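You operate a simulated robot arm through the tools that you are given. There is no shell and no other tool.

You are at the controls of a simulated robot arm. One attempt, no reset.

## Task
Set the pressure to about the job card's figure, set its time and lay one dot on its disc.
Fine: the dot covers the inner ring and stays inside the outer one; slide back out.

Only the result counts: the job must be done as asked and must still hold three seconds after the hand-in. Knocking over, shifting, dropping, spilling or breaking anything else fails it. A push-on lid holds only when it is set on centred and level and pressed home; a screw cap is set on level and turned clockwise until tight.

## Robot
A 6-joint arm with a two-finger parallel gripper, fixed in place. Base frame: the origin is at the foot of the arm, x ahead of it, y to its left, z up; the work surface is at about z = 746. Units: mm, degrees, N and s.
With the tool pointing down near the work surface it reaches from about 580 to 940 mm from the base axis. Its first joint turns from -149.0 to 149.0 degrees. Payload 3.43 kg.
The tool frame sits at the grasp point between the pads (the TCP): z along the fingers, y along the line on which they close. The tips reach 34 mm beyond it. Largest opening 128 mm; finger width 24, thickness 12; the body of the gripper, 48 by 130 mm, starts 96 mm behind the TCP.
Orientation is told as [roll, pitch, yaw] about the base's x, y, z axes, in that order, counted from this pose: with the fingers straight down and closing along the base's y, the tool's x points along the base's -x, its y along +y and its z along -z.

## Interface
- The arm moves only by the tool apply_moves. Its argument "plan" is a list of rows, each an object of numbers (a shift or turn left out is 0, a gripper value left out holds the last): "x", "y", "z": the shift along the base's x, y, z in mm; "wx", "wy", "wz": the turn, a rotation vector about the base's x, y, z in degrees; "jaw": the closure, from 0 (fully open) to 1 (shut). In form: [{"x": .., "y": .., "z": .., "wx": .., "wy": .., "wz": .., "jaw": ..}, ...]. A call has 1 to 20 rows; each row shifts and turns the commanded pose from where the row before left it. Rows are played at 5 a second. More than 50 mm and 8.6 degrees between two rows, or a gripper value outside its range, and nothing of the call is played. A pose out of reach is approached as far as the arm can. The call stops where the force on the tool passes 40 N (or 10 N more than at its start, if that is more) or the arm is blocked; 0.2 s more then pass. Each finger travels about 108 mm/s and halts on what it meets, pressing with about 40 N; the grip force reading is that of the motor and also rises with nothing between the fingers. The clock runs only during rows and for 0.2 s after the last one: add rows that do not move to give the fingers time. It gives the time, the measured TCP pose, the force on the tool (base axes), the opening and the grip force at its end, in the units of the frame above (readings bear some noise), with the torque about the TCP (base axes, N m) and any sound that the robot's microphone picked up.
- Cameras (640 x 400 px; columns grow to the right, rows downward): "scene" is fixed at [43.2, 503.2, 1367.1]; the picture's right is [-0.52, -0.85, 0.00], its down [-0.44, 0.27, -0.85] and it looks along [0.73, -0.45, -0.52] (base axes); focal length 345 px, centre (320, 200). "wrist" rides on the gripper at [76, -11, -160] in the tool frame; the picture's right is [0.15, 0.99, 0.00], its down [-0.88, 0.13, -0.46] and it looks along [-0.45, 0.07, 0.89] (tool axes); focal length 234 px, centre (320, 200). There is no depth. A picture from a camera that has moved, and an enlarged one, comes with that camera's place and axes in the base frame and with its lens. The place of the scene camera against the robot may be out by one fixed shift of up to 18 mm in any direction.
- capture(camera): a new picture of that camera. The clock stands still meanwhile.
- slide_trunk(by): slides the trunk up (or, below 0, down) by that many mm; the arm rides with it, the base frame stays. It gives what a move gives, with no picture.
- inspect(camera, box): a new picture of the part [left, top, right, bottom] of that camera's present view, enlarged. The clock stands still meanwhile.
- sign_off(): hands the job in; it is judged then, once.

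Nothing tells you positions but the pictures and the camera data. Unless the task says otherwise, let go and move clear before handing in.

The tools are called after "Request:" as name(argument=value, ...) on one line, values as JSON. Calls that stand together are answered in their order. apply_moves: Moves the arm, as the interface text tells. Its arguments: {"type":"object","properties":{"plan":{"type":"array"}},"required":["plan"]} The other tools are called the same way: slide_trunk (by) slides the trunk up or down; capture (camera) takes a picture; inspect (camera, box) takes an enlarged picture of a part of a camera's view; sign_off () hands the job in.

At the start:

```text
time_s: 0.0
eef_pos: [792.1, 216.4, 1066.5]
orientation: [-0.1, 0.0, 0.0]
ft_force: [0.1, -0.1, 0.9]
torque: [0.01, 0.03, 0.03]
gripper_width: 128.1
finger_force: 0.1
trunk travel left (down, up): [-600.0, 110.0]
```

scene: 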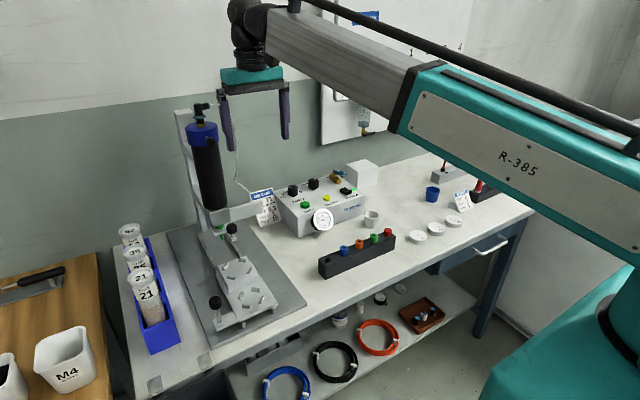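
wrist: 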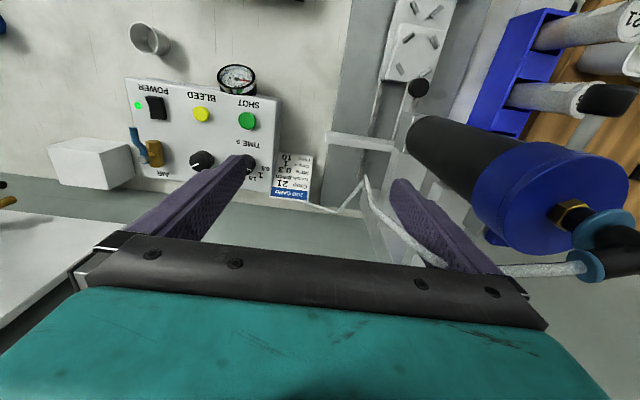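

I see a bench with a dispensing controller, a syringe on a stand over a slide fixture, racks, caps and a job card. I'll look closer at the card, controller and fixture before moving.

Request:
inspect(camera="scene", box=[240, 150, 400, 250])

Request:
inspect(camera="scene", box=[160, 200, 320, 340])

Request:
inspect(camera="wrist", box=[110, 50, 350, 210])

Request:
inspect(camera="scene", box=[100, 90, 260, 250])

Request:
inspect(camera="scene", box=[310, 150, 510, 290])

```text
4.00 times, centred on (320, 200) of scene
camera zoom: at [43.2, 503.2, 1367.1], right [-0.52, -0.85, 0.0], down [-0.44, 0.27, -0.85], along [0.73, -0.45, -0.52], focal length 1382 px, centre (320, 200)
```

zoom: 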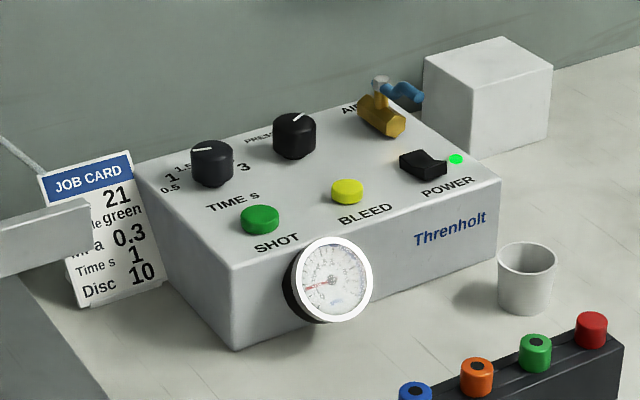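

```text
2.86 times, centred on (240, 270) of scene
camera zoom: at [43.2, 503.2, 1367.1], right [-0.52, -0.85, 0.0], down [-0.44, 0.27, -0.85], along [0.73, -0.45, -0.52], focal length 987 px, centre (549, 0)
```

zoom: 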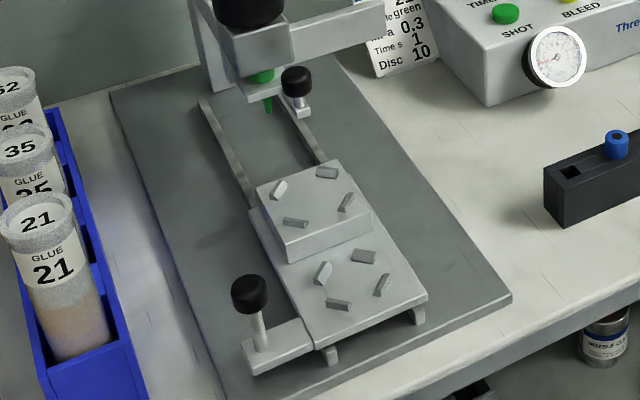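

```text
2.50 times, centred on (230, 130) of wrist
camera zoom: at [716.8, 205.2, 1227.4], right [-0.15, 0.99, 0.0], down [0.88, 0.13, 0.46], along [0.45, 0.07, -0.89], focal length 585 px, centre (545, 375)
```

zoom: 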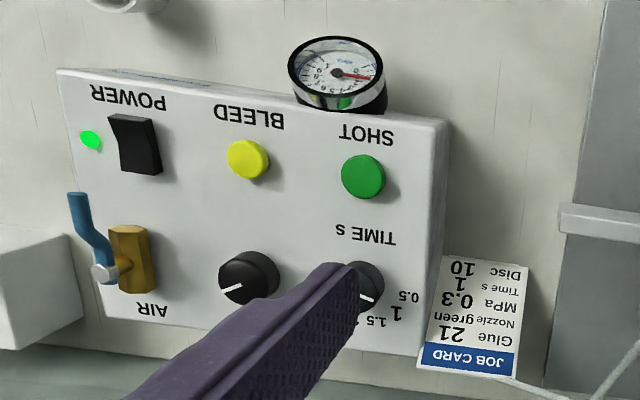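

```text
2.50 times, centred on (180, 170) of scene
camera zoom: at [43.2, 503.2, 1367.1], right [-0.52, -0.85, 0.0], down [-0.44, 0.27, -0.85], along [0.73, -0.45, -0.52], focal length 864 px, centre (670, 275)
```

zoom: 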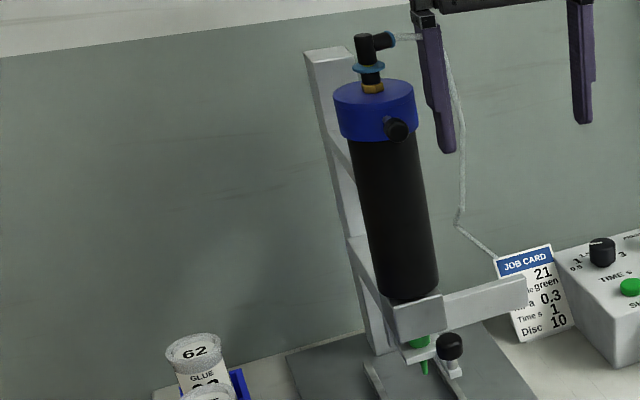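

```text
2.86 times, centred on (410, 220) of scene
camera zoom: at [43.2, 503.2, 1367.1], right [-0.52, -0.85, 0.0], down [-0.44, 0.27, -0.85], along [0.73, -0.45, -0.52], focal length 987 px, centre (63, 143)
```

zoom: 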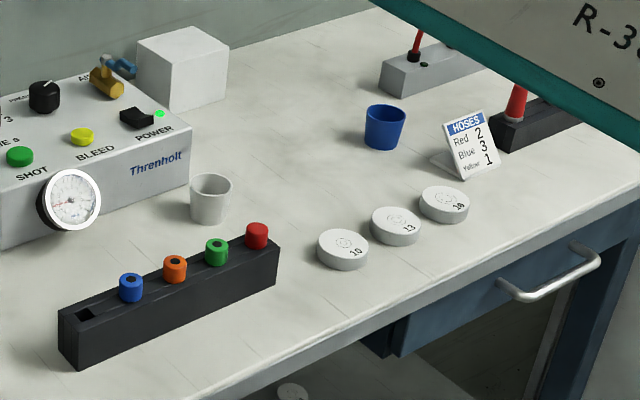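

The card reads glue 21, nozzle green, 0.3 MPa, 1 s, disc 10, and a green nozzle already seems to be fitted. I take the controller to be near (800, 90) and the nozzle near (795, 340), and I'll move the wrist camera in to look at the controller.

Request:
apply_moves(plan=[{"x": -28, "y": -32, "z": -10}, {"x": -28, "y": -32, "z": -10}, {"x": -28, "y": -32, "z": -10}, {"x": -28, "y": -32, "z": -10}, {}])

Request:
capture(camera="wrist")

```text
time_s: 1.2
eef_pos: [681.2, 86.6, 1025.8]
orientation: [0.1, 0.0, -0.1]
ft_force: [0.4, 0.1, -1.4]
torque: [-0.02, 0.05, -0.01]
gripper_width: 128.0
finger_force: 0.0
trunk travel left (down, up): [-600.0, 110.0]
```

```text
taken
camera wrist: at [604.4, 76.1, 1187.2], right [-0.15, 0.99, 0.0], down [0.88, 0.13, 0.46], along [0.45, 0.07, -0.89], focal length 234 px, centre (320, 200)
```

wrist: 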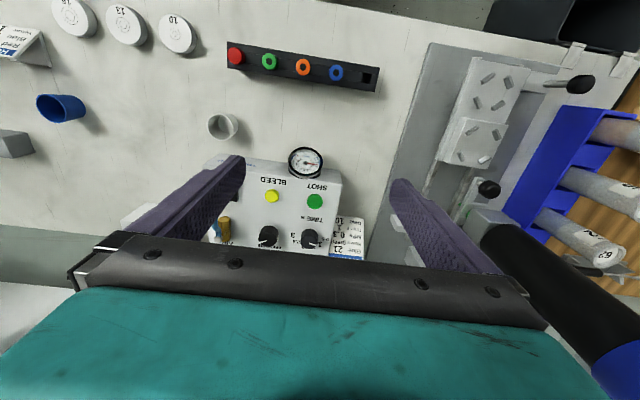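

Request:
inspect(camera="wrist", box=[200, 140, 380, 260])

Request:
inspect(camera="wrist", box=[380, 30, 640, 260])

Request:
inspect(camera="wrist", box=[0, 0, 240, 150])

Request:
inspect(camera="wrist", box=[400, 40, 600, 165])

```text
3.33 times, centred on (290, 200) of wrist
camera zoom: at [604.4, 76.1, 1187.2], right [-0.15, 0.99, 0.0], down [0.88, 0.13, 0.46], along [0.45, 0.07, -0.89], focal length 781 px, centre (420, 200)
```

zoom: 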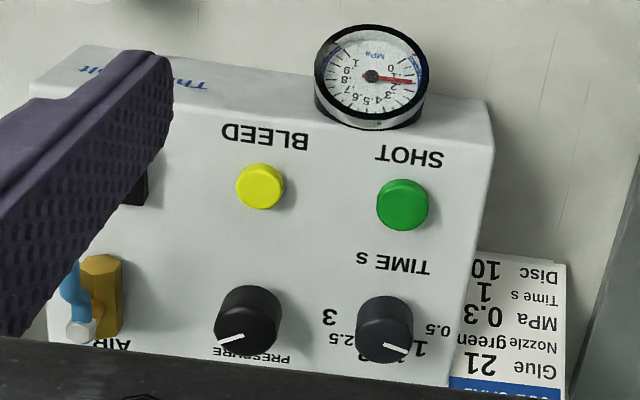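

```text
1.74 times, centred on (510, 145) of wrist
camera zoom: at [604.4, 76.1, 1187.2], right [-0.15, 0.99, 0.0], down [0.88, 0.13, 0.46], along [0.45, 0.07, -0.89], focal length 407 px, centre (-10, 296)
```

zoom: 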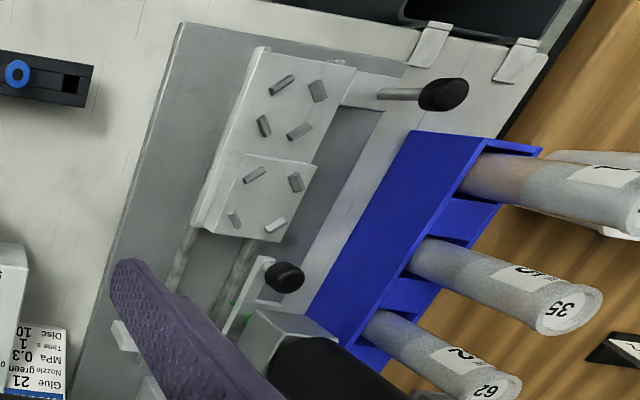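

```text
2.67 times, centred on (120, 75) of wrist
camera zoom: at [604.4, 76.1, 1187.2], right [-0.15, 0.99, 0.0], down [0.88, 0.13, 0.46], along [0.45, 0.07, -0.89], focal length 624 px, centre (853, 533)
```

zoom: 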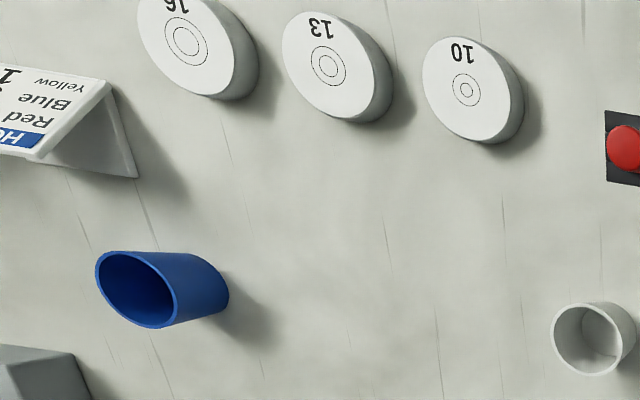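

```text
3.20 times, centred on (500, 102) of wrist
camera zoom: at [604.4, 76.1, 1187.2], right [-0.15, 0.99, 0.0], down [0.88, 0.13, 0.46], along [0.45, 0.07, -0.89], focal length 749 px, centre (-256, 512)
```

zoom: 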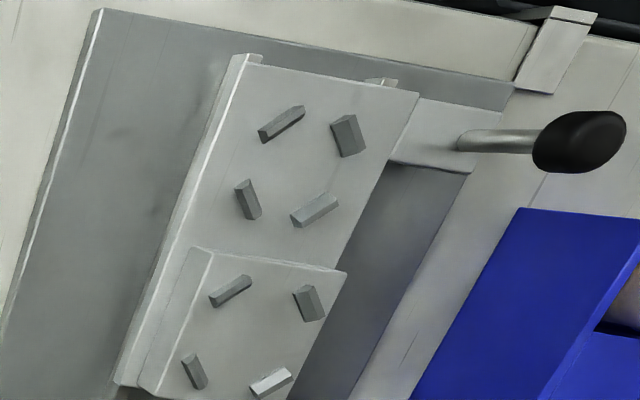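

The gauge sits near 0.1 and the discs 10, 13 and 16 lie near (576, -143) and beyond. Next I'll look closely at the slide fixture and nozzle from nearby.

Request:
apply_moves(plan=[{"x": -13, "y": 40, "z": -4}, {"x": -13, "y": 40, "z": -4}, {"x": -13, "y": 40, "z": -4}, {"x": -13, "y": 40, "z": -4}, {"x": -13, "y": 40, "z": -4}, {"x": -13, "y": 40, "z": -4}, {}])

Request:
capture(camera="wrist")

```text
time_s: 2.8
eef_pos: [604.4, 329.7, 1003.6]
orientation: [0.0, -0.1, -0.1]
ft_force: [-0.1, -0.2, 0.3]
torque: [-0.05, 0.02, -0.01]
gripper_width: 128.1
finger_force: 0.2
trunk travel left (down, up): [-600.0, 110.0]
```

```text
taken
camera wrist: at [528.4, 318.8, 1164.5], right [-0.14, 0.99, 0.0], down [0.88, 0.13, 0.46], along [0.45, 0.07, -0.89], focal length 234 px, centre (320, 200)
```

wrist: 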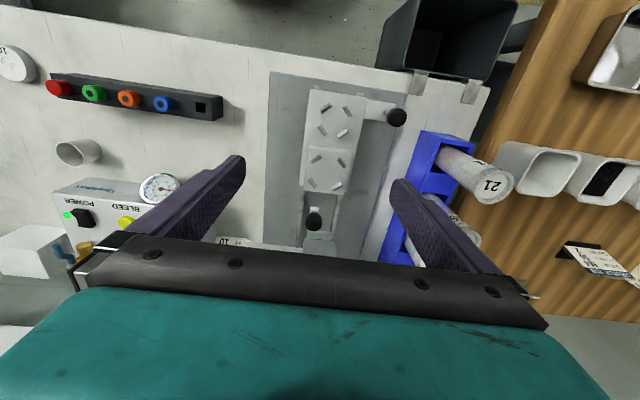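

Request:
inspect(camera="wrist", box=[250, 70, 426, 180])

Request:
inspect(camera="wrist", box=[240, 150, 416, 260])

Request:
inspect(camera="wrist", box=[360, 0, 640, 175])

Request:
inspect(camera="scene", box=[180, 200, 260, 250])

```text
3.64 times, centred on (338, 125) of wrist
camera zoom: at [528.4, 318.8, 1164.5], right [-0.14, 0.99, 0.0], down [0.88, 0.13, 0.46], along [0.45, 0.07, -0.89], focal length 852 px, centre (254, 473)
```

zoom: 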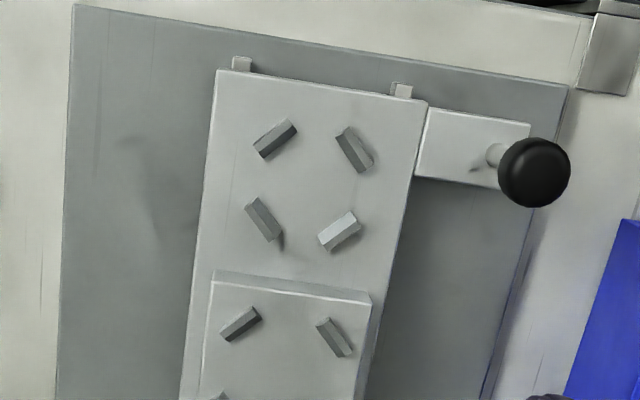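

```text
3.64 times, centred on (328, 205) of wrist
camera zoom: at [528.4, 318.8, 1164.5], right [-0.14, 0.99, 0.0], down [0.88, 0.13, 0.46], along [0.45, 0.07, -0.89], focal length 852 px, centre (291, 182)
```

zoom: 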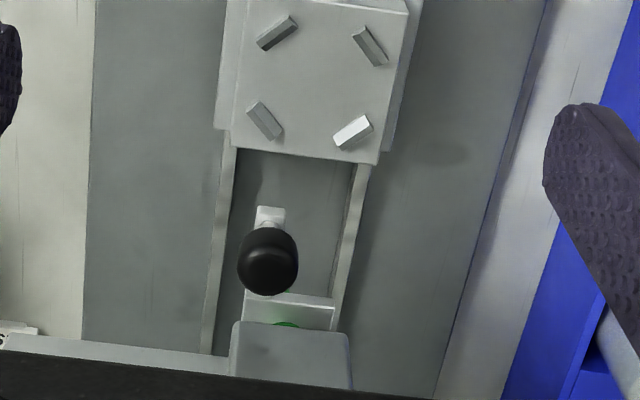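

```text
2.29 times, centred on (500, 88) of wrist
camera zoom: at [528.4, 318.8, 1164.5], right [-0.14, 0.99, 0.0], down [0.88, 0.13, 0.46], along [0.45, 0.07, -0.89], focal length 535 px, centre (-91, 457)
```

zoom: 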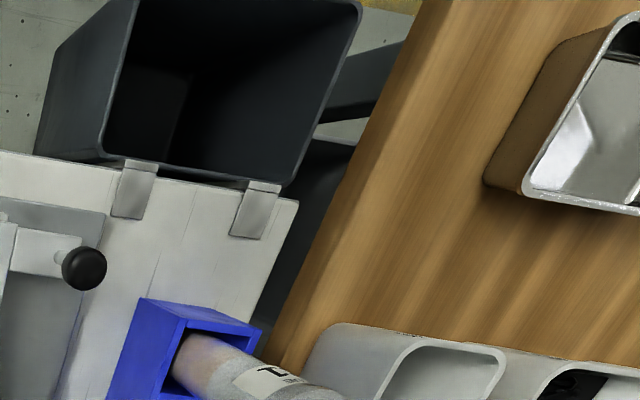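

```text
8.00 times, centred on (220, 225) of scene
camera zoom: at [43.2, 503.2, 1367.1], right [-0.52, -0.85, 0.0], down [-0.44, 0.27, -0.85], along [0.73, -0.45, -0.52], focal length 2763 px, centre (1120, 0)
```

zoom: 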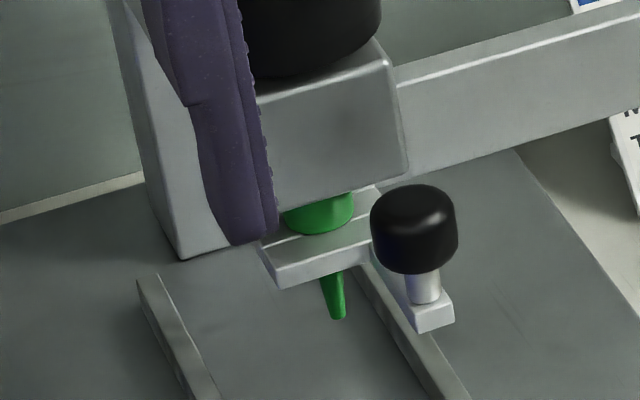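

The carriage has a low nest at about (582, 350, 779) and a raised nest at about (662, 350, 801). I need the nozzle tip's height and place, so I'll tilt the wrist to look at it from the side.

Request:
apply_moves(plan=[{"x": 7, "y": -26, "z": -5, "wy": -5}, {"x": 7, "y": -26, "z": -10, "wy": -5}, {"x": 7, "y": -26, "z": -20, "wy": -5}, {"x": 7, "y": -26, "z": -25, "wy": -5}, {"x": 7, "y": -26, "z": -25, "wy": -5}, {"z": -15, "wy": -5}, {}])

Request:
capture(camera="wrist")

```text
time_s: 4.4
eef_pos: [654.4, 204.0, 902.0]
orientation: [-0.1, -30.0, -0.1]
ft_force: [0.4, 0.5, 0.5]
torque: [-0.02, 0.02, 0.02]
gripper_width: 128.0
finger_force: 0.0
out of reach, approached as far as the arm can: row 6
trunk travel left (down, up): [-600.0, 110.0]
```

```text
taken
camera wrist: at [509.8, 192.9, 1004.4], right [-0.13, 0.99, -0.07], down [0.53, 0.13, 0.83], along [0.84, 0.07, -0.55], focal length 234 px, centre (320, 200)
```

wrist: 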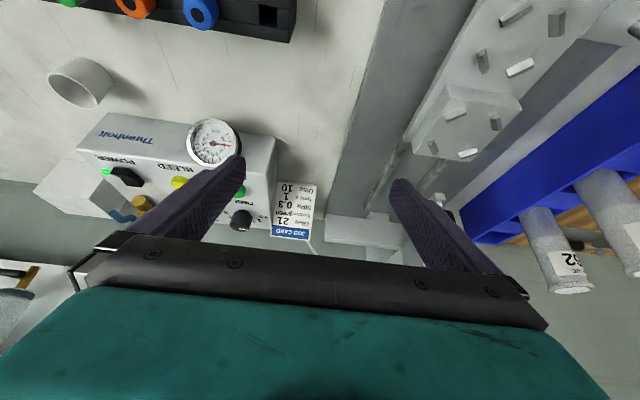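

A finger hides the nozzle from here. I'll shift sideways so that the nozzle shows between the fingers.

Request:
apply_moves(plan=[{"x": -5, "y": 30, "z": 5}, {"x": -5, "y": 30, "z": 5}, {"x": -5, "y": 30, "z": 5}, {}])

Request:
capture(camera="wrist")

```text
time_s: 5.4
eef_pos: [640.6, 295.9, 917.1]
orientation: [0.0, -29.9, -0.1]
ft_force: [-0.1, -0.3, -0.6]
torque: [0.01, -0.01, -0.01]
gripper_width: 127.7
finger_force: 0.0
trunk travel left (down, up): [-600.0, 110.0]
```

```text
taken
camera wrist: at [494.8, 284.6, 1019.1], right [-0.13, 0.99, -0.07], down [0.53, 0.13, 0.83], along [0.84, 0.07, -0.55], focal length 234 px, centre (320, 200)
```

wrist: 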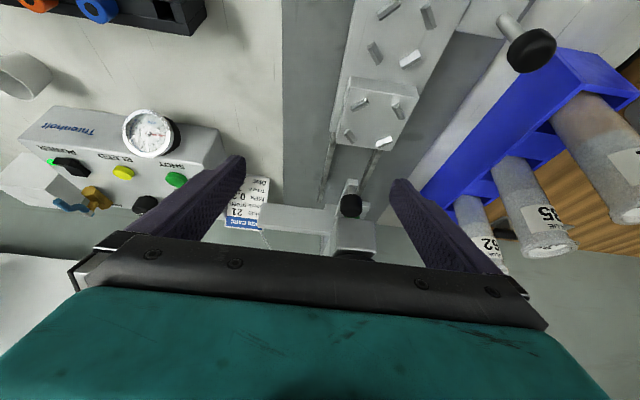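

Request:
inspect(camera="wrist", box=[300, 150, 420, 260])

Request:
inspect(camera="wrist", box=[100, 90, 200, 160])

Request:
inspect(camera="wrist", box=[320, 70, 440, 150])

Request:
inspect(camera="wrist", box=[30, 150, 130, 220])

```text
3.64 times, centred on (360, 205) of wrist
camera zoom: at [494.8, 284.6, 1019.1], right [-0.13, 0.99, -0.07], down [0.53, 0.13, 0.83], along [0.84, 0.07, -0.55], focal length 852 px, centre (174, 182)
```

zoom: 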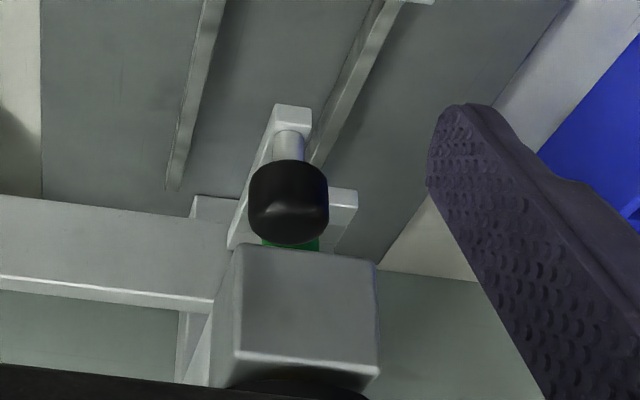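

```text
5.71 times, centred on (150, 125) of wrist
camera zoom: at [494.8, 284.6, 1019.1], right [-0.13, 0.99, -0.07], down [0.53, 0.13, 0.83], along [0.84, 0.07, -0.55], focal length 1338 px, centre (1291, 629)
```

zoom: 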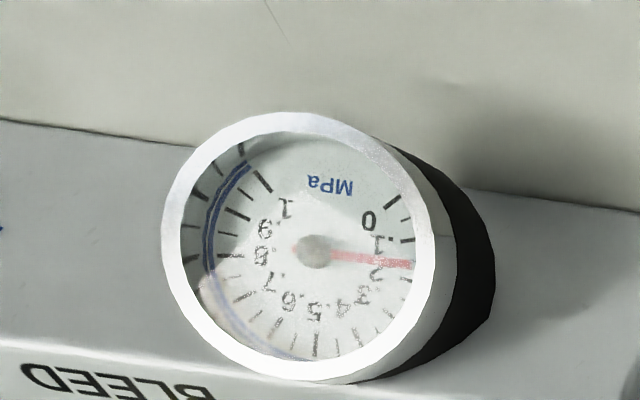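

```text
5.00 times, centred on (380, 110) of wrist
camera zoom: at [494.8, 284.6, 1019.1], right [-0.13, 0.99, -0.07], down [0.53, 0.13, 0.83], along [0.84, 0.07, -0.55], focal length 1171 px, centre (20, 650)
```

zoom: 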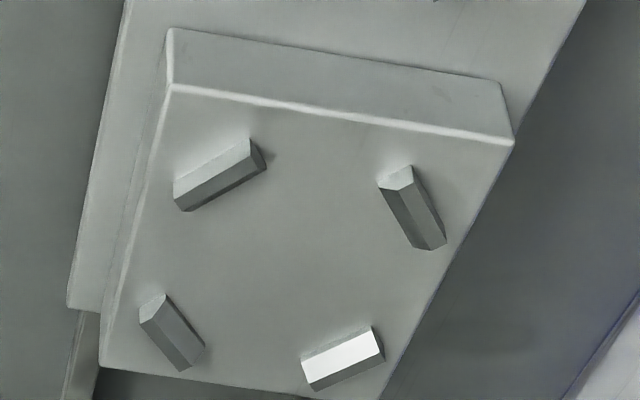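

```text
5.71 times, centred on (80, 185) of wrist
camera zoom: at [494.8, 284.6, 1019.1], right [-0.13, 0.99, -0.07], down [0.53, 0.13, 0.83], along [0.84, 0.07, -0.55], focal length 1338 px, centre (1691, 286)
```

zoom: 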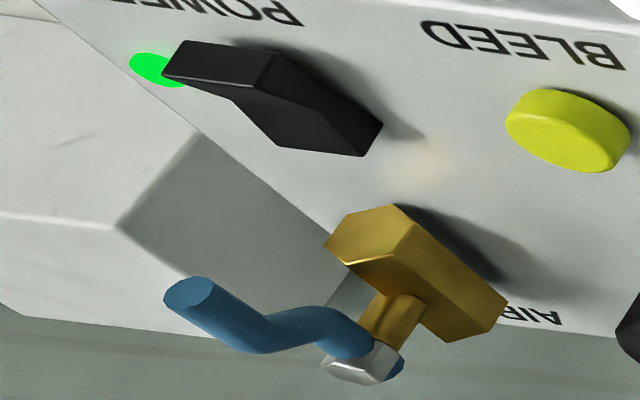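

The gauge reads about 0.17–0.18 MPa, and the air lever lies along its valve body, so it looks open. The rear knob hides the nozzle tip, so I'll go back to the -y side with the fingers shut for a view past them.

Request:
apply_moves(plan=[{"y": -30, "z": -5, "jaw": 1}, {"y": -30, "z": -5}, {"y": -30, "z": -5}, {"y": -20}, {}])

Request:
capture(camera="wrist")

```text
time_s: 6.6
eef_pos: [658.9, 194.3, 903.9]
orientation: [0.0, -29.9, 0.0]
ft_force: [0.1, 1.1, -0.6]
torque: [0.02, 0.01, -0.02]
gripper_width: 0.5
finger_force: 33.4
out of reach, approached as far as the arm can: row 3, 4
trunk travel left (down, up): [-600.0, 110.0]
```

```text
taken
camera wrist: at [513.9, 182.2, 1005.0], right [-0.13, 0.99, -0.07], down [0.54, 0.13, 0.83], along [0.83, 0.07, -0.55], focal length 234 px, centre (320, 200)
```

wrist: 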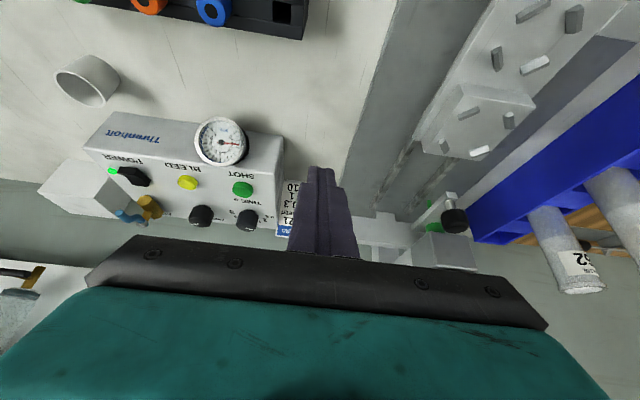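

Request:
inspect(camera="wrist", box=[390, 170, 486, 230])

Request:
inspect(camera="wrist", box=[150, 100, 310, 240])

Request:
inspect(camera="wrist", box=[400, 70, 560, 170])

Request:
inspect(camera="scene", box=[190, 190, 270, 240])

```text
6.67 times, centred on (438, 200) of wrist
camera zoom: at [513.9, 182.2, 1005.0], right [-0.13, 0.99, -0.07], down [0.54, 0.13, 0.83], along [0.83, 0.07, -0.55], focal length 1561 px, centre (-467, 200)
```

zoom: 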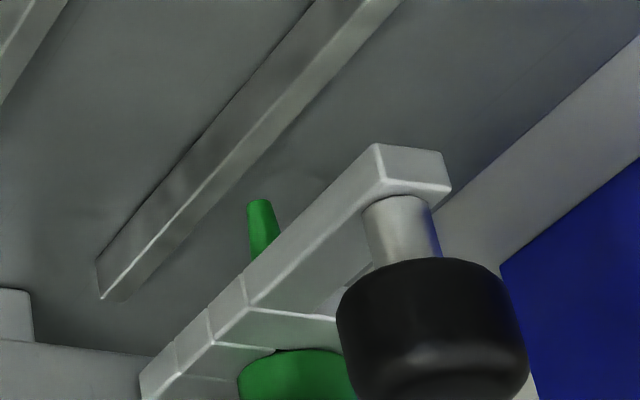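

```text
2.86 times, centred on (230, 170) of wrist
camera zoom: at [513.9, 182.2, 1005.0], right [-0.13, 0.99, -0.07], down [0.54, 0.13, 0.83], along [0.83, 0.07, -0.55], focal length 669 px, centre (577, 286)
```

zoom: 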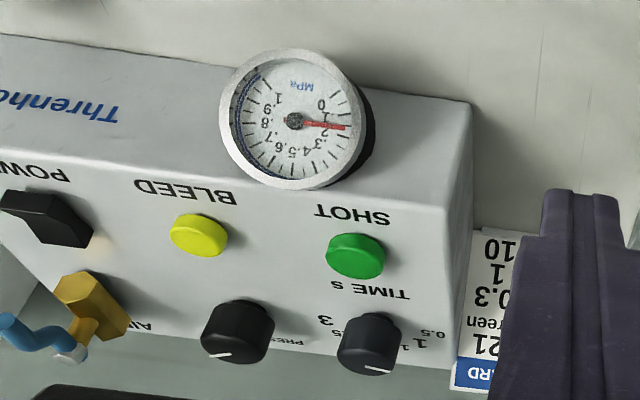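

```text
4.00 times, centred on (480, 120) of wrist
camera zoom: at [513.9, 182.2, 1005.0], right [-0.13, 0.99, -0.07], down [0.54, 0.13, 0.83], along [0.83, 0.07, -0.55], focal length 937 px, centre (-320, 520)
```

zoom: 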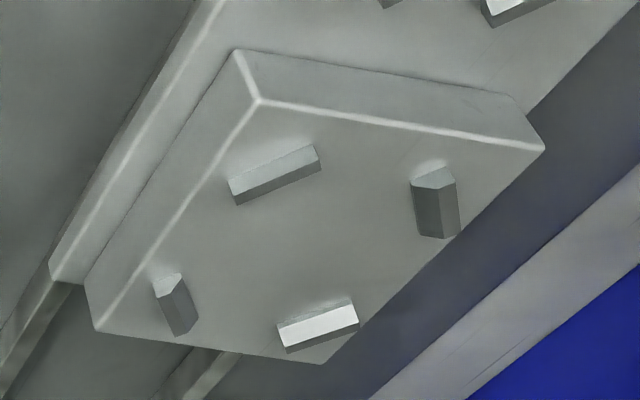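

```text
8.00 times, centred on (230, 215) of scene
camera zoom: at [43.2, 503.2, 1367.1], right [-0.52, -0.85, 0.0], down [-0.44, 0.27, -0.85], along [0.73, -0.45, -0.52], focal length 2763 px, centre (1040, 80)
```

zoom: 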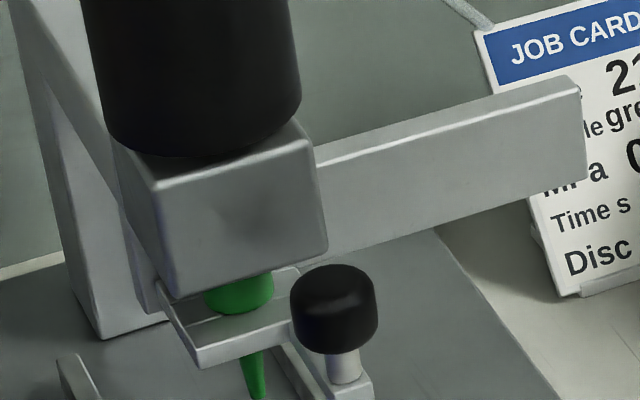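

The nozzle tip triangulates to about (765, 352, 818), roughly 17 mm over the raised nest's tabs and about 40 mm over the low one. Now I'll straighten the tool and look down on the controller's knobs.

Request:
apply_moves(plan=[{"z": 20, "wy": 6}, {"z": 20, "wy": 6}, {"x": 30, "y": -25, "z": 20, "wy": 6}, {"x": 45, "y": -25, "z": 20, "wy": 6}, {"x": 45, "y": -25, "z": 20, "wy": 6}, {"x": 45, "y": -20}, {"x": 45, "y": -15}, {"x": 40}, {}])

Request:
capture(camera="wrist")

```text
refused: row 4 steps farther than a row can; nothing moved
```

```text
taken
camera wrist: at [513.9, 182.2, 1005.0], right [-0.13, 0.99, -0.07], down [0.54, 0.13, 0.83], along [0.83, 0.07, -0.55], focal length 234 px, centre (320, 200)
```

wrist: 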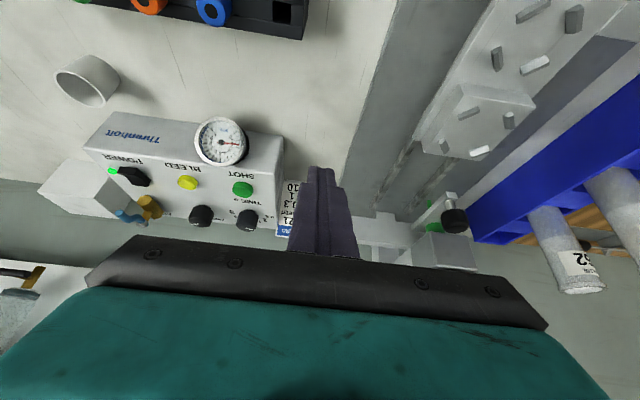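

The call was refused because one row's combined shift was over 50 mm, and nothing moved. I'll send the same path in shorter steps.

Request:
apply_moves(plan=[{"z": 20, "wy": 6}, {"z": 20, "wy": 6}, {"x": 25, "y": -20, "z": 20, "wy": 6}, {"x": 30, "y": -20, "z": 20, "wy": 6}, {"x": 30, "y": -20, "z": 20, "wy": 6}, {"x": 40, "y": -20}, {"x": 40, "y": -20}, {"x": 45, "y": -10}, {"x": 40}, {}])

Request:
capture(camera="wrist")

```text
time_s: 8.8
eef_pos: [909.4, 83.7, 1003.6]
orientation: [0.0, 0.0, 0.0]
ft_force: [0.1, 0.5, 0.4]
torque: [0.04, 0.02, -0.04]
gripper_width: 0.0
finger_force: 33.2
trunk travel left (down, up): [-600.0, 110.0]
```

```text
taken
camera wrist: at [833.0, 72.8, 1163.8], right [-0.15, 0.99, 0.0], down [0.88, 0.13, 0.46], along [0.45, 0.07, -0.89], focal length 234 px, centre (320, 200)
```

wrist: 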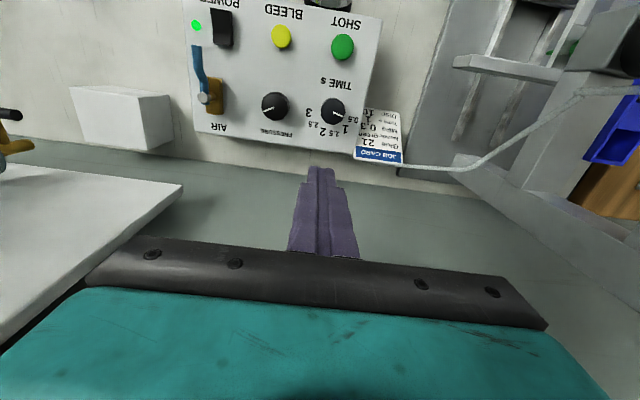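

Request:
inspect(camera="wrist", box=[250, 80, 378, 160])

Request:
inspect(camera="wrist", box=[170, 0, 410, 150])

```text
5.00 times, centred on (314, 120) of wrist
camera zoom: at [833.0, 72.8, 1163.8], right [-0.15, 0.99, 0.0], down [0.88, 0.13, 0.46], along [0.45, 0.07, -0.89], focal length 1171 px, centre (350, 600)
```

zoom: 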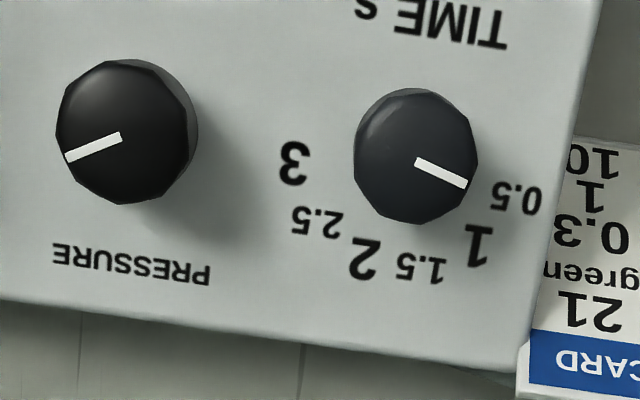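

```text
2.67 times, centred on (290, 75) of wrist
camera zoom: at [833.0, 72.8, 1163.8], right [-0.15, 0.99, 0.0], down [0.88, 0.13, 0.46], along [0.45, 0.07, -0.89], focal length 624 px, centre (400, 533)
```

zoom: 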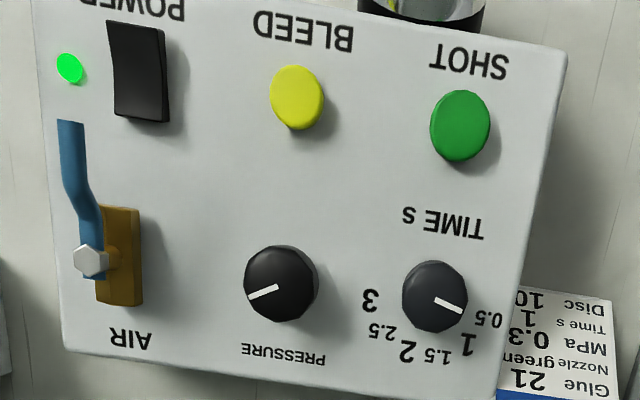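

The panel is level at about z = 811, with the time knob at (868, 95), the pressure knob at (872, 20), SHOT at (793, 95) and BLEED at (793, 20). The time mark points at 0.5 and the labels are 30° apart, so 1 s is 30° clockwise. I'll go over the time knob with the jaws part open.

Request:
apply_moves(plan=[{"x": -20, "y": 6, "z": -40, "jaw": 0.6}, {"x": -21, "y": 5, "z": -40}, {"z": -24}, {}])

Request:
capture(camera="wrist")

Request:
capture(camera="scene")

```text
time_s: 9.8
eef_pos: [868.0, 92.6, 900.4]
orientation: [0.0, 0.0, 0.0]
ft_force: [-0.1, 0.2, 0.2]
torque: [0.0, 0.01, 0.0]
gripper_width: 51.2
finger_force: 0.0
trunk travel left (down, up): [-600.0, 110.0]
```

```text
taken
camera wrist: at [792.4, 82.4, 1061.2], right [-0.15, 0.99, 0.0], down [0.88, 0.13, 0.46], along [0.45, 0.07, -0.89], focal length 234 px, centre (320, 200)
```

wrist: 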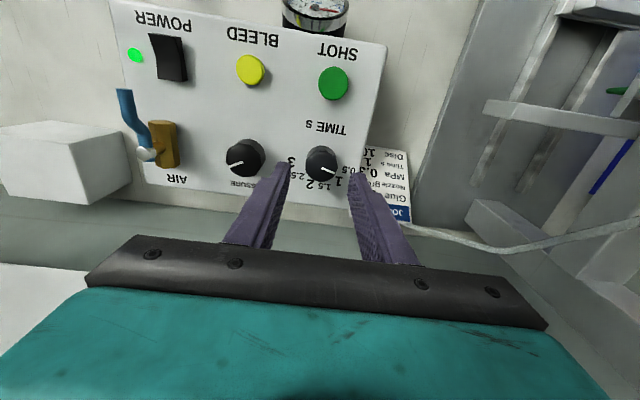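

```text
taken
```

scene: 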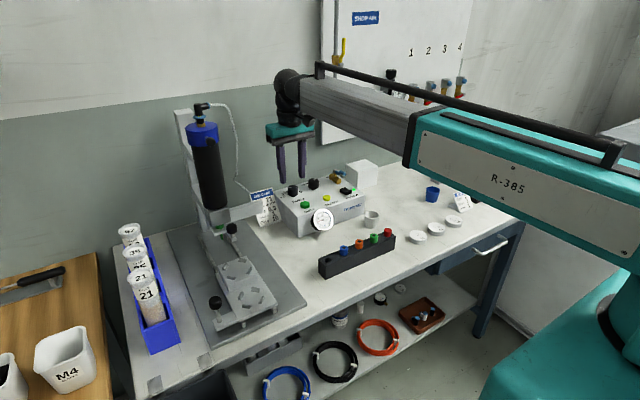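

Request:
inspect(camera="wrist", box=[220, 110, 412, 230])

```text
3.33 times, centred on (316, 170) of wrist
camera zoom: at [792.4, 82.4, 1061.2], right [-0.15, 0.99, 0.0], down [0.88, 0.13, 0.46], along [0.45, 0.07, -0.89], focal length 781 px, centre (333, 300)
```

zoom: 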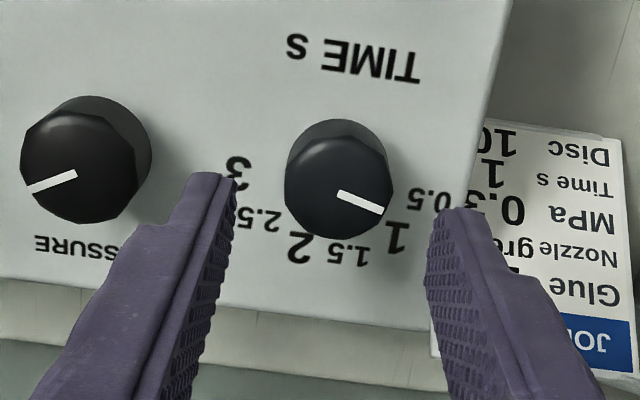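

The fingers straddle the knob well; the knob axis comes out at (867, 95). I'll descend and close on it.

Request:
apply_moves(plan=[{"x": -1, "y": 2, "z": -20}, {"z": -15}, {"z": -10}, {"jaw": 1}, {}, {}])

Request:
capture(camera="scene")

```text
time_s: 11.2
eef_pos: [867.3, 94.7, 854.1]
orientation: [0.1, 0.0, 0.0]
ft_force: [0.5, -5.9, -0.8]
torque: [-0.23, 0.18, -0.04]
gripper_width: 31.6
finger_force: 45.0
trunk travel left (down, up): [-600.0, 110.0]
```

```text
taken
```

scene: 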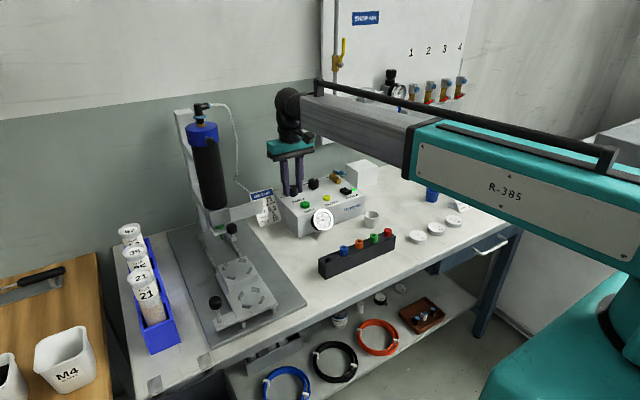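

The jaws hold the knob at 31.6 mm. I'll turn it 30° clockwise.

Request:
apply_moves(plan=[{"wz": -6}, {"wz": -6}, {"wz": -6}, {"wz": -6}, {"wz": -6}, {}])

Request:
capture(camera="wrist")

```text
time_s: 12.6
eef_pos: [866.6, 94.6, 854.2]
orientation: [0.1, -0.1, -30.2]
ft_force: [8.5, -12.0, 14.6]
torque: [-0.02, 0.7, 0.01]
gripper_width: 31.5
finger_force: 45.3
trunk travel left (down, up): [-600.0, 110.0]
```

```text
taken
camera wrist: at [795.4, 123.0, 1015.1], right [0.37, 0.93, 0.0], down [0.83, -0.33, 0.46], along [0.43, -0.17, -0.89], focal length 234 px, centre (320, 200)
```

wrist: 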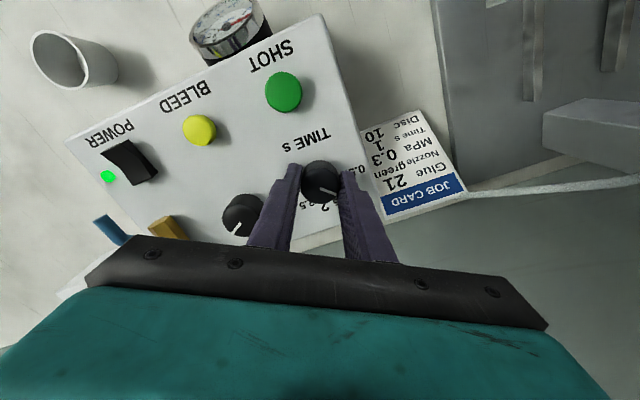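

Request:
inspect(camera="wrist", box=[260, 130, 400, 220])

Request:
apply_moves(plan=[{"jaw": 0.62}, {}, {"z": 20}, {"z": 35}, {"z": 40, "wz": 6}, {"wz": 8}, {"wz": 8}, {"wz": 8}, {"x": 20, "z": 30}, {"x": 20, "z": 25}, {}])

Request:
capture(camera="wrist")

```text
4.44 times, centred on (330, 175) of wrist
camera zoom: at [795.4, 123.0, 1015.1], right [0.37, 0.93, 0.0], down [0.83, -0.33, 0.46], along [0.43, -0.17, -0.89], focal length 1041 px, centre (276, 311)
```

zoom: 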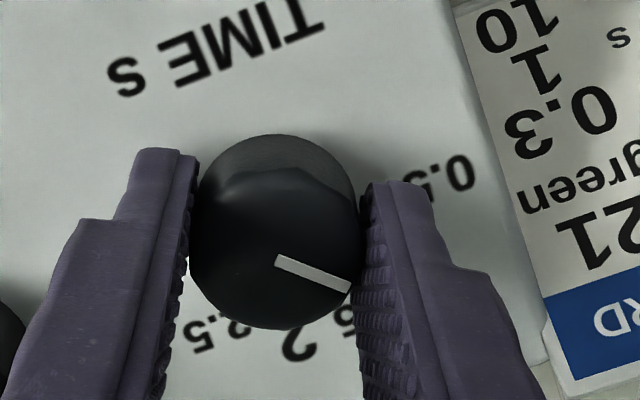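

```text
time_s: 15.0
eef_pos: [906.3, 96.4, 1003.6]
orientation: [0.0, -0.1, 0.1]
ft_force: [0.8, 0.8, 0.2]
torque: [0.01, 0.01, -0.01]
gripper_width: 48.7
finger_force: 0.0
trunk travel left (down, up): [-600.0, 110.0]
```

```text
taken
camera wrist: at [830.6, 84.9, 1164.1], right [-0.15, 0.99, 0.0], down [0.88, 0.13, 0.46], along [0.45, 0.07, -0.89], focal length 234 px, centre (320, 200)
```

wrist: 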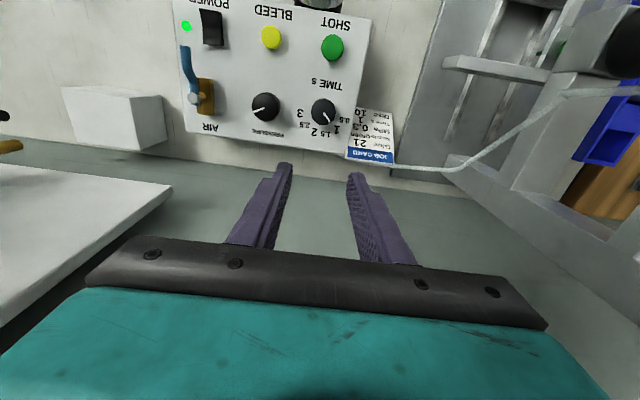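

Request:
inspect(camera="wrist", box=[275, 80, 371, 140])

Request:
inspect(camera="scene", box=[270, 170, 366, 230])

```text
6.67 times, centred on (323, 110) of wrist
camera zoom: at [830.6, 84.9, 1164.1], right [-0.15, 0.99, 0.0], down [0.88, 0.13, 0.46], along [0.45, 0.07, -0.89], focal length 1561 px, centre (300, 800)
```

zoom: 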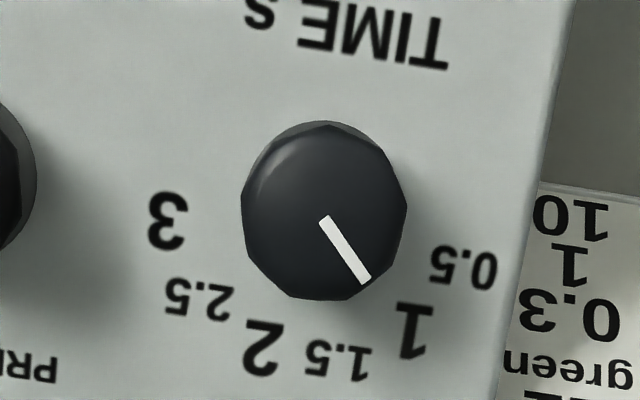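

```text
6.67 times, centred on (318, 200) of scene
camera zoom: at [43.2, 503.2, 1367.1], right [-0.52, -0.85, 0.0], down [-0.44, 0.27, -0.85], along [0.73, -0.45, -0.52], focal length 2303 px, centre (333, 200)
```

zoom: 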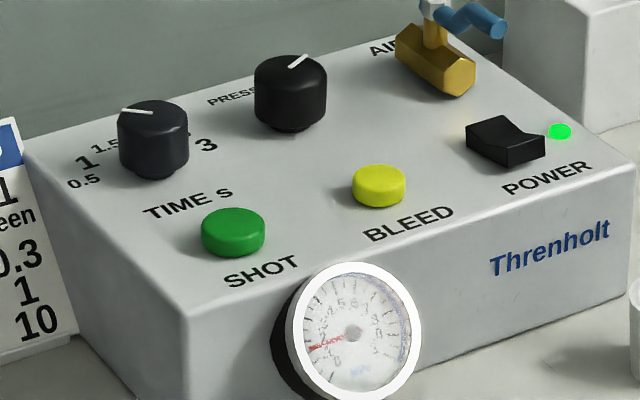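

The time mark now points at 1. Next is the pressure knob near (872, 20), with the gauge at about 0.17 before turning.

Request:
apply_moves(plan=[{"x": -12, "y": -26, "z": -30}, {"x": -12, "y": -26, "z": -35}, {"x": -10, "y": -24, "z": -38, "jaw": 0.58}, {}])

Request:
inspect(camera="wrist", box=[220, 110, 412, 230])

Request:
inspect(camera="scene", box=[298, 200, 346, 230])

```text
time_s: 16.0
eef_pos: [874.1, 21.0, 900.5]
orientation: [0.0, 0.0, 0.0]
ft_force: [0.0, -0.3, 0.6]
torque: [-0.03, 0.05, 0.01]
gripper_width: 53.9
finger_force: 0.0
trunk travel left (down, up): [-600.0, 110.0]
```

```text
3.33 times, centred on (316, 170) of wrist
camera zoom: at [796.8, 9.3, 1060.6], right [-0.15, 0.99, 0.0], down [0.88, 0.13, 0.46], along [0.45, 0.07, -0.89], focal length 781 px, centre (333, 300)
```

zoom: 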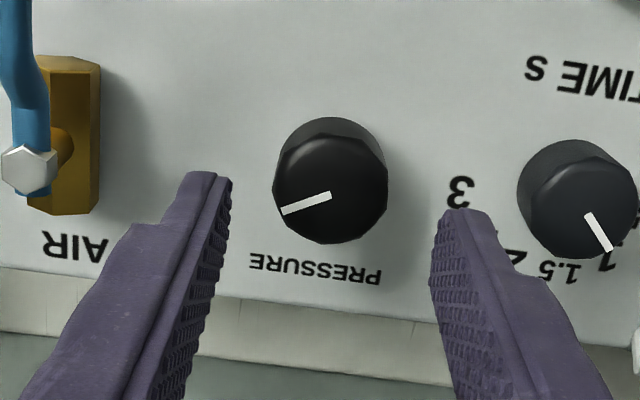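

```text
13.33 times, centred on (322, 215) of scene
camera zoom: at [43.2, 503.2, 1367.1], right [-0.52, -0.85, 0.0], down [-0.44, 0.27, -0.85], along [0.73, -0.45, -0.52], focal length 4605 px, centre (293, 0)
```

zoom: 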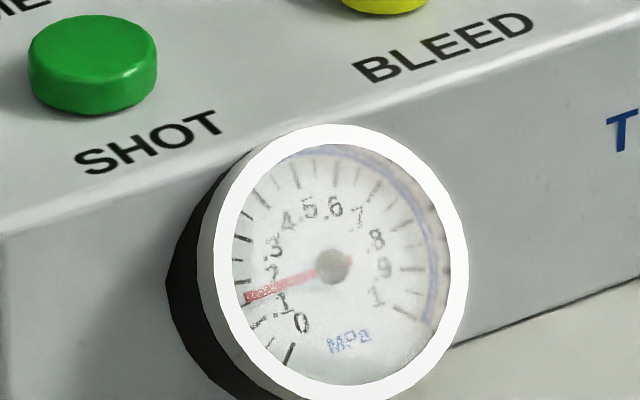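

The gauge reads about 0.16 and the fingers straddle the pressure knob at (871, 20). I'll descend and grip, then turn clockwise in small steps while watching the gauge.

Request:
apply_moves(plan=[{"x": -1.5, "y": -0.5, "z": -20}, {"z": -15}, {"z": -10}, {"jaw": 1}, {}, {"wz": -7}, {"wz": -7}, {"wz": -6}, {}])

Request:
inspect(camera="scene", box=[298, 200, 346, 230])

Request:
inspect(camera="wrist", box=[220, 110, 412, 230])

```text
time_s: 18.0
eef_pos: [871.9, 20.8, 855.6]
orientation: [0.1, -0.1, -20.1]
ft_force: [1.7, -1.8, -6.0]
torque: [-0.1, -0.57, -0.04]
gripper_width: 33.3
finger_force: 45.0
trunk travel left (down, up): [-600.0, 110.0]
```

```text
13.33 times, centred on (322, 215) of scene
camera zoom: at [43.2, 503.2, 1367.1], right [-0.52, -0.85, 0.0], down [-0.44, 0.27, -0.85], along [0.73, -0.45, -0.52], focal length 4605 px, centre (293, 0)
```

zoom: 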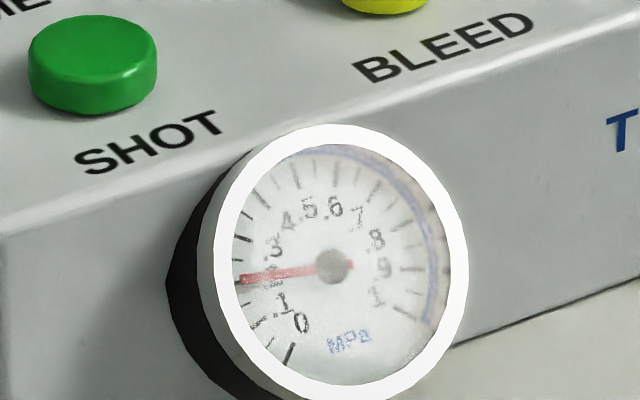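

```text
3.33 times, centred on (316, 170) of wrist
camera zoom: at [796.3, 35.5, 1015.8], right [0.2, 0.98, 0.0], down [0.87, -0.18, 0.46], along [0.45, -0.09, -0.89], focal length 781 px, centre (333, 300)
```

zoom: 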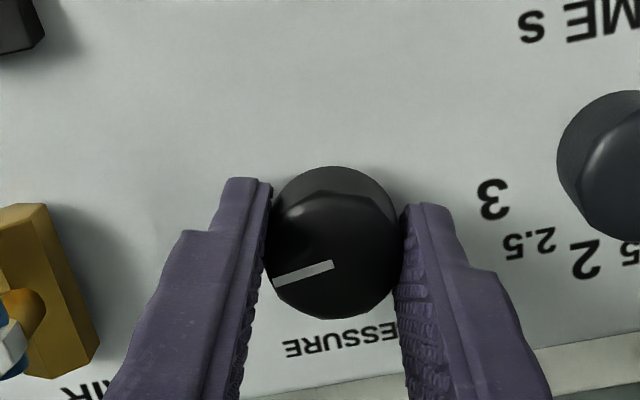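

The gauge rose to about 0.2 after 20°. I'll keep turning in small steps.

Request:
apply_moves(plan=[{"wz": -7}, {"wz": -7}, {"wz": -6}, {}])

Request:
inspect(camera="scene", box=[310, 205, 334, 232])

```text
time_s: 19.0
eef_pos: [872.3, 20.9, 855.6]
orientation: [-0.1, 0.1, -40.2]
ft_force: [2.5, -2.6, -8.7]
torque: [-0.39, -0.49, 0.0]
gripper_width: 33.1
finger_force: 44.9
trunk travel left (down, up): [-600.0, 110.0]
```

```text
14.81 times, centred on (322, 218) of scene
camera zoom: at [43.2, 503.2, 1367.1], right [-0.52, -0.85, 0.0], down [-0.44, 0.27, -0.85], along [0.73, -0.45, -0.52], focal length 5117 px, centre (290, -74)
```

zoom: 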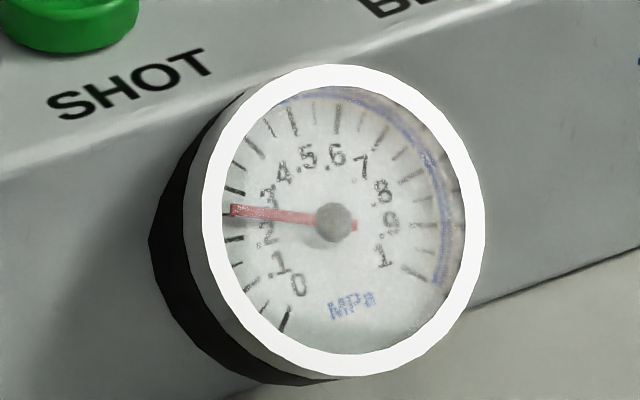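

The needle now sits near 0.25. I'll give it about 20° more and then check.

Request:
apply_moves(plan=[{"wz": -7}, {"wz": -7}, {"wz": -6}, {}])

Request:
inspect(camera="scene", box=[310, 205, 334, 232])

```text
time_s: 20.0
eef_pos: [870.7, 20.1, 855.3]
orientation: [0.0, 0.0, -60.2]
ft_force: [7.5, -2.9, -5.0]
torque: [0.18, 0.11, 0.0]
gripper_width: 33.2
finger_force: 45.1
trunk travel left (down, up): [-600.0, 110.0]
```

```text
14.81 times, centred on (322, 218) of scene
camera zoom: at [43.2, 503.2, 1367.1], right [-0.52, -0.85, 0.0], down [-0.44, 0.27, -0.85], along [0.73, -0.45, -0.52], focal length 5117 px, centre (290, -74)
```

zoom: 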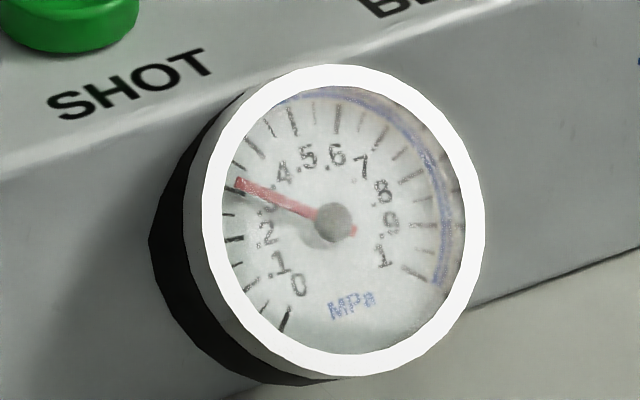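

The needle now lies on 0.3. I'll release the knob, rise, straighten the tool and check the gauge from the wrist as well.

Request:
apply_moves(plan=[{"jaw": 0.62}, {}, {"z": 20}, {"z": 30}, {"z": 30, "wz": 8}, {"z": 20, "wz": 8}, {"x": -30, "wz": 8}, {"x": -40, "wz": 8}, {"x": -40, "wz": 8}, {"x": -40, "wz": 8}, {"x": -40, "wz": 8}, {"x": -40, "wz": 4}, {}])

Request:
inspect(camera="scene", box=[310, 205, 334, 232])

Request:
capture(camera="wrist")

```text
time_s: 22.8
eef_pos: [640.8, 19.8, 954.1]
orientation: [0.0, 0.0, 0.0]
ft_force: [0.9, 0.0, 0.4]
torque: [0.02, -0.01, -0.01]
gripper_width: 48.4
finger_force: 0.0
trunk travel left (down, up): [-600.0, 110.0]
```

```text
14.81 times, centred on (322, 218) of scene
camera zoom: at [43.2, 503.2, 1367.1], right [-0.52, -0.85, 0.0], down [-0.44, 0.27, -0.85], along [0.73, -0.45, -0.52], focal length 5117 px, centre (290, -74)
```

zoom: 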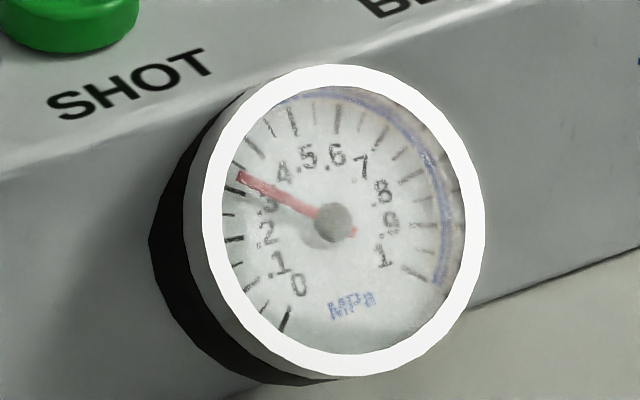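

```text
taken
camera wrist: at [564.6, 8.3, 1114.6], right [-0.15, 0.99, 0.0], down [0.88, 0.13, 0.46], along [0.45, 0.07, -0.89], focal length 234 px, centre (320, 200)
```

wrist: 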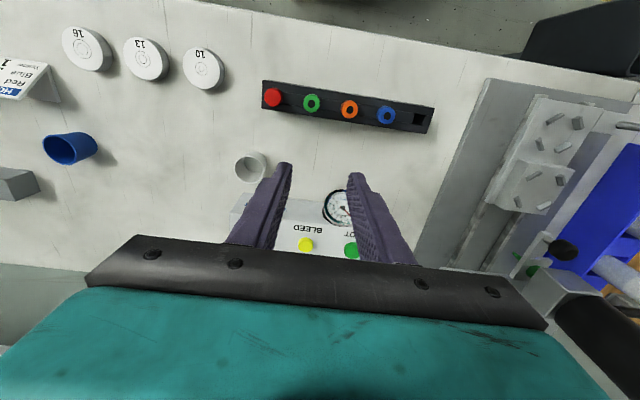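

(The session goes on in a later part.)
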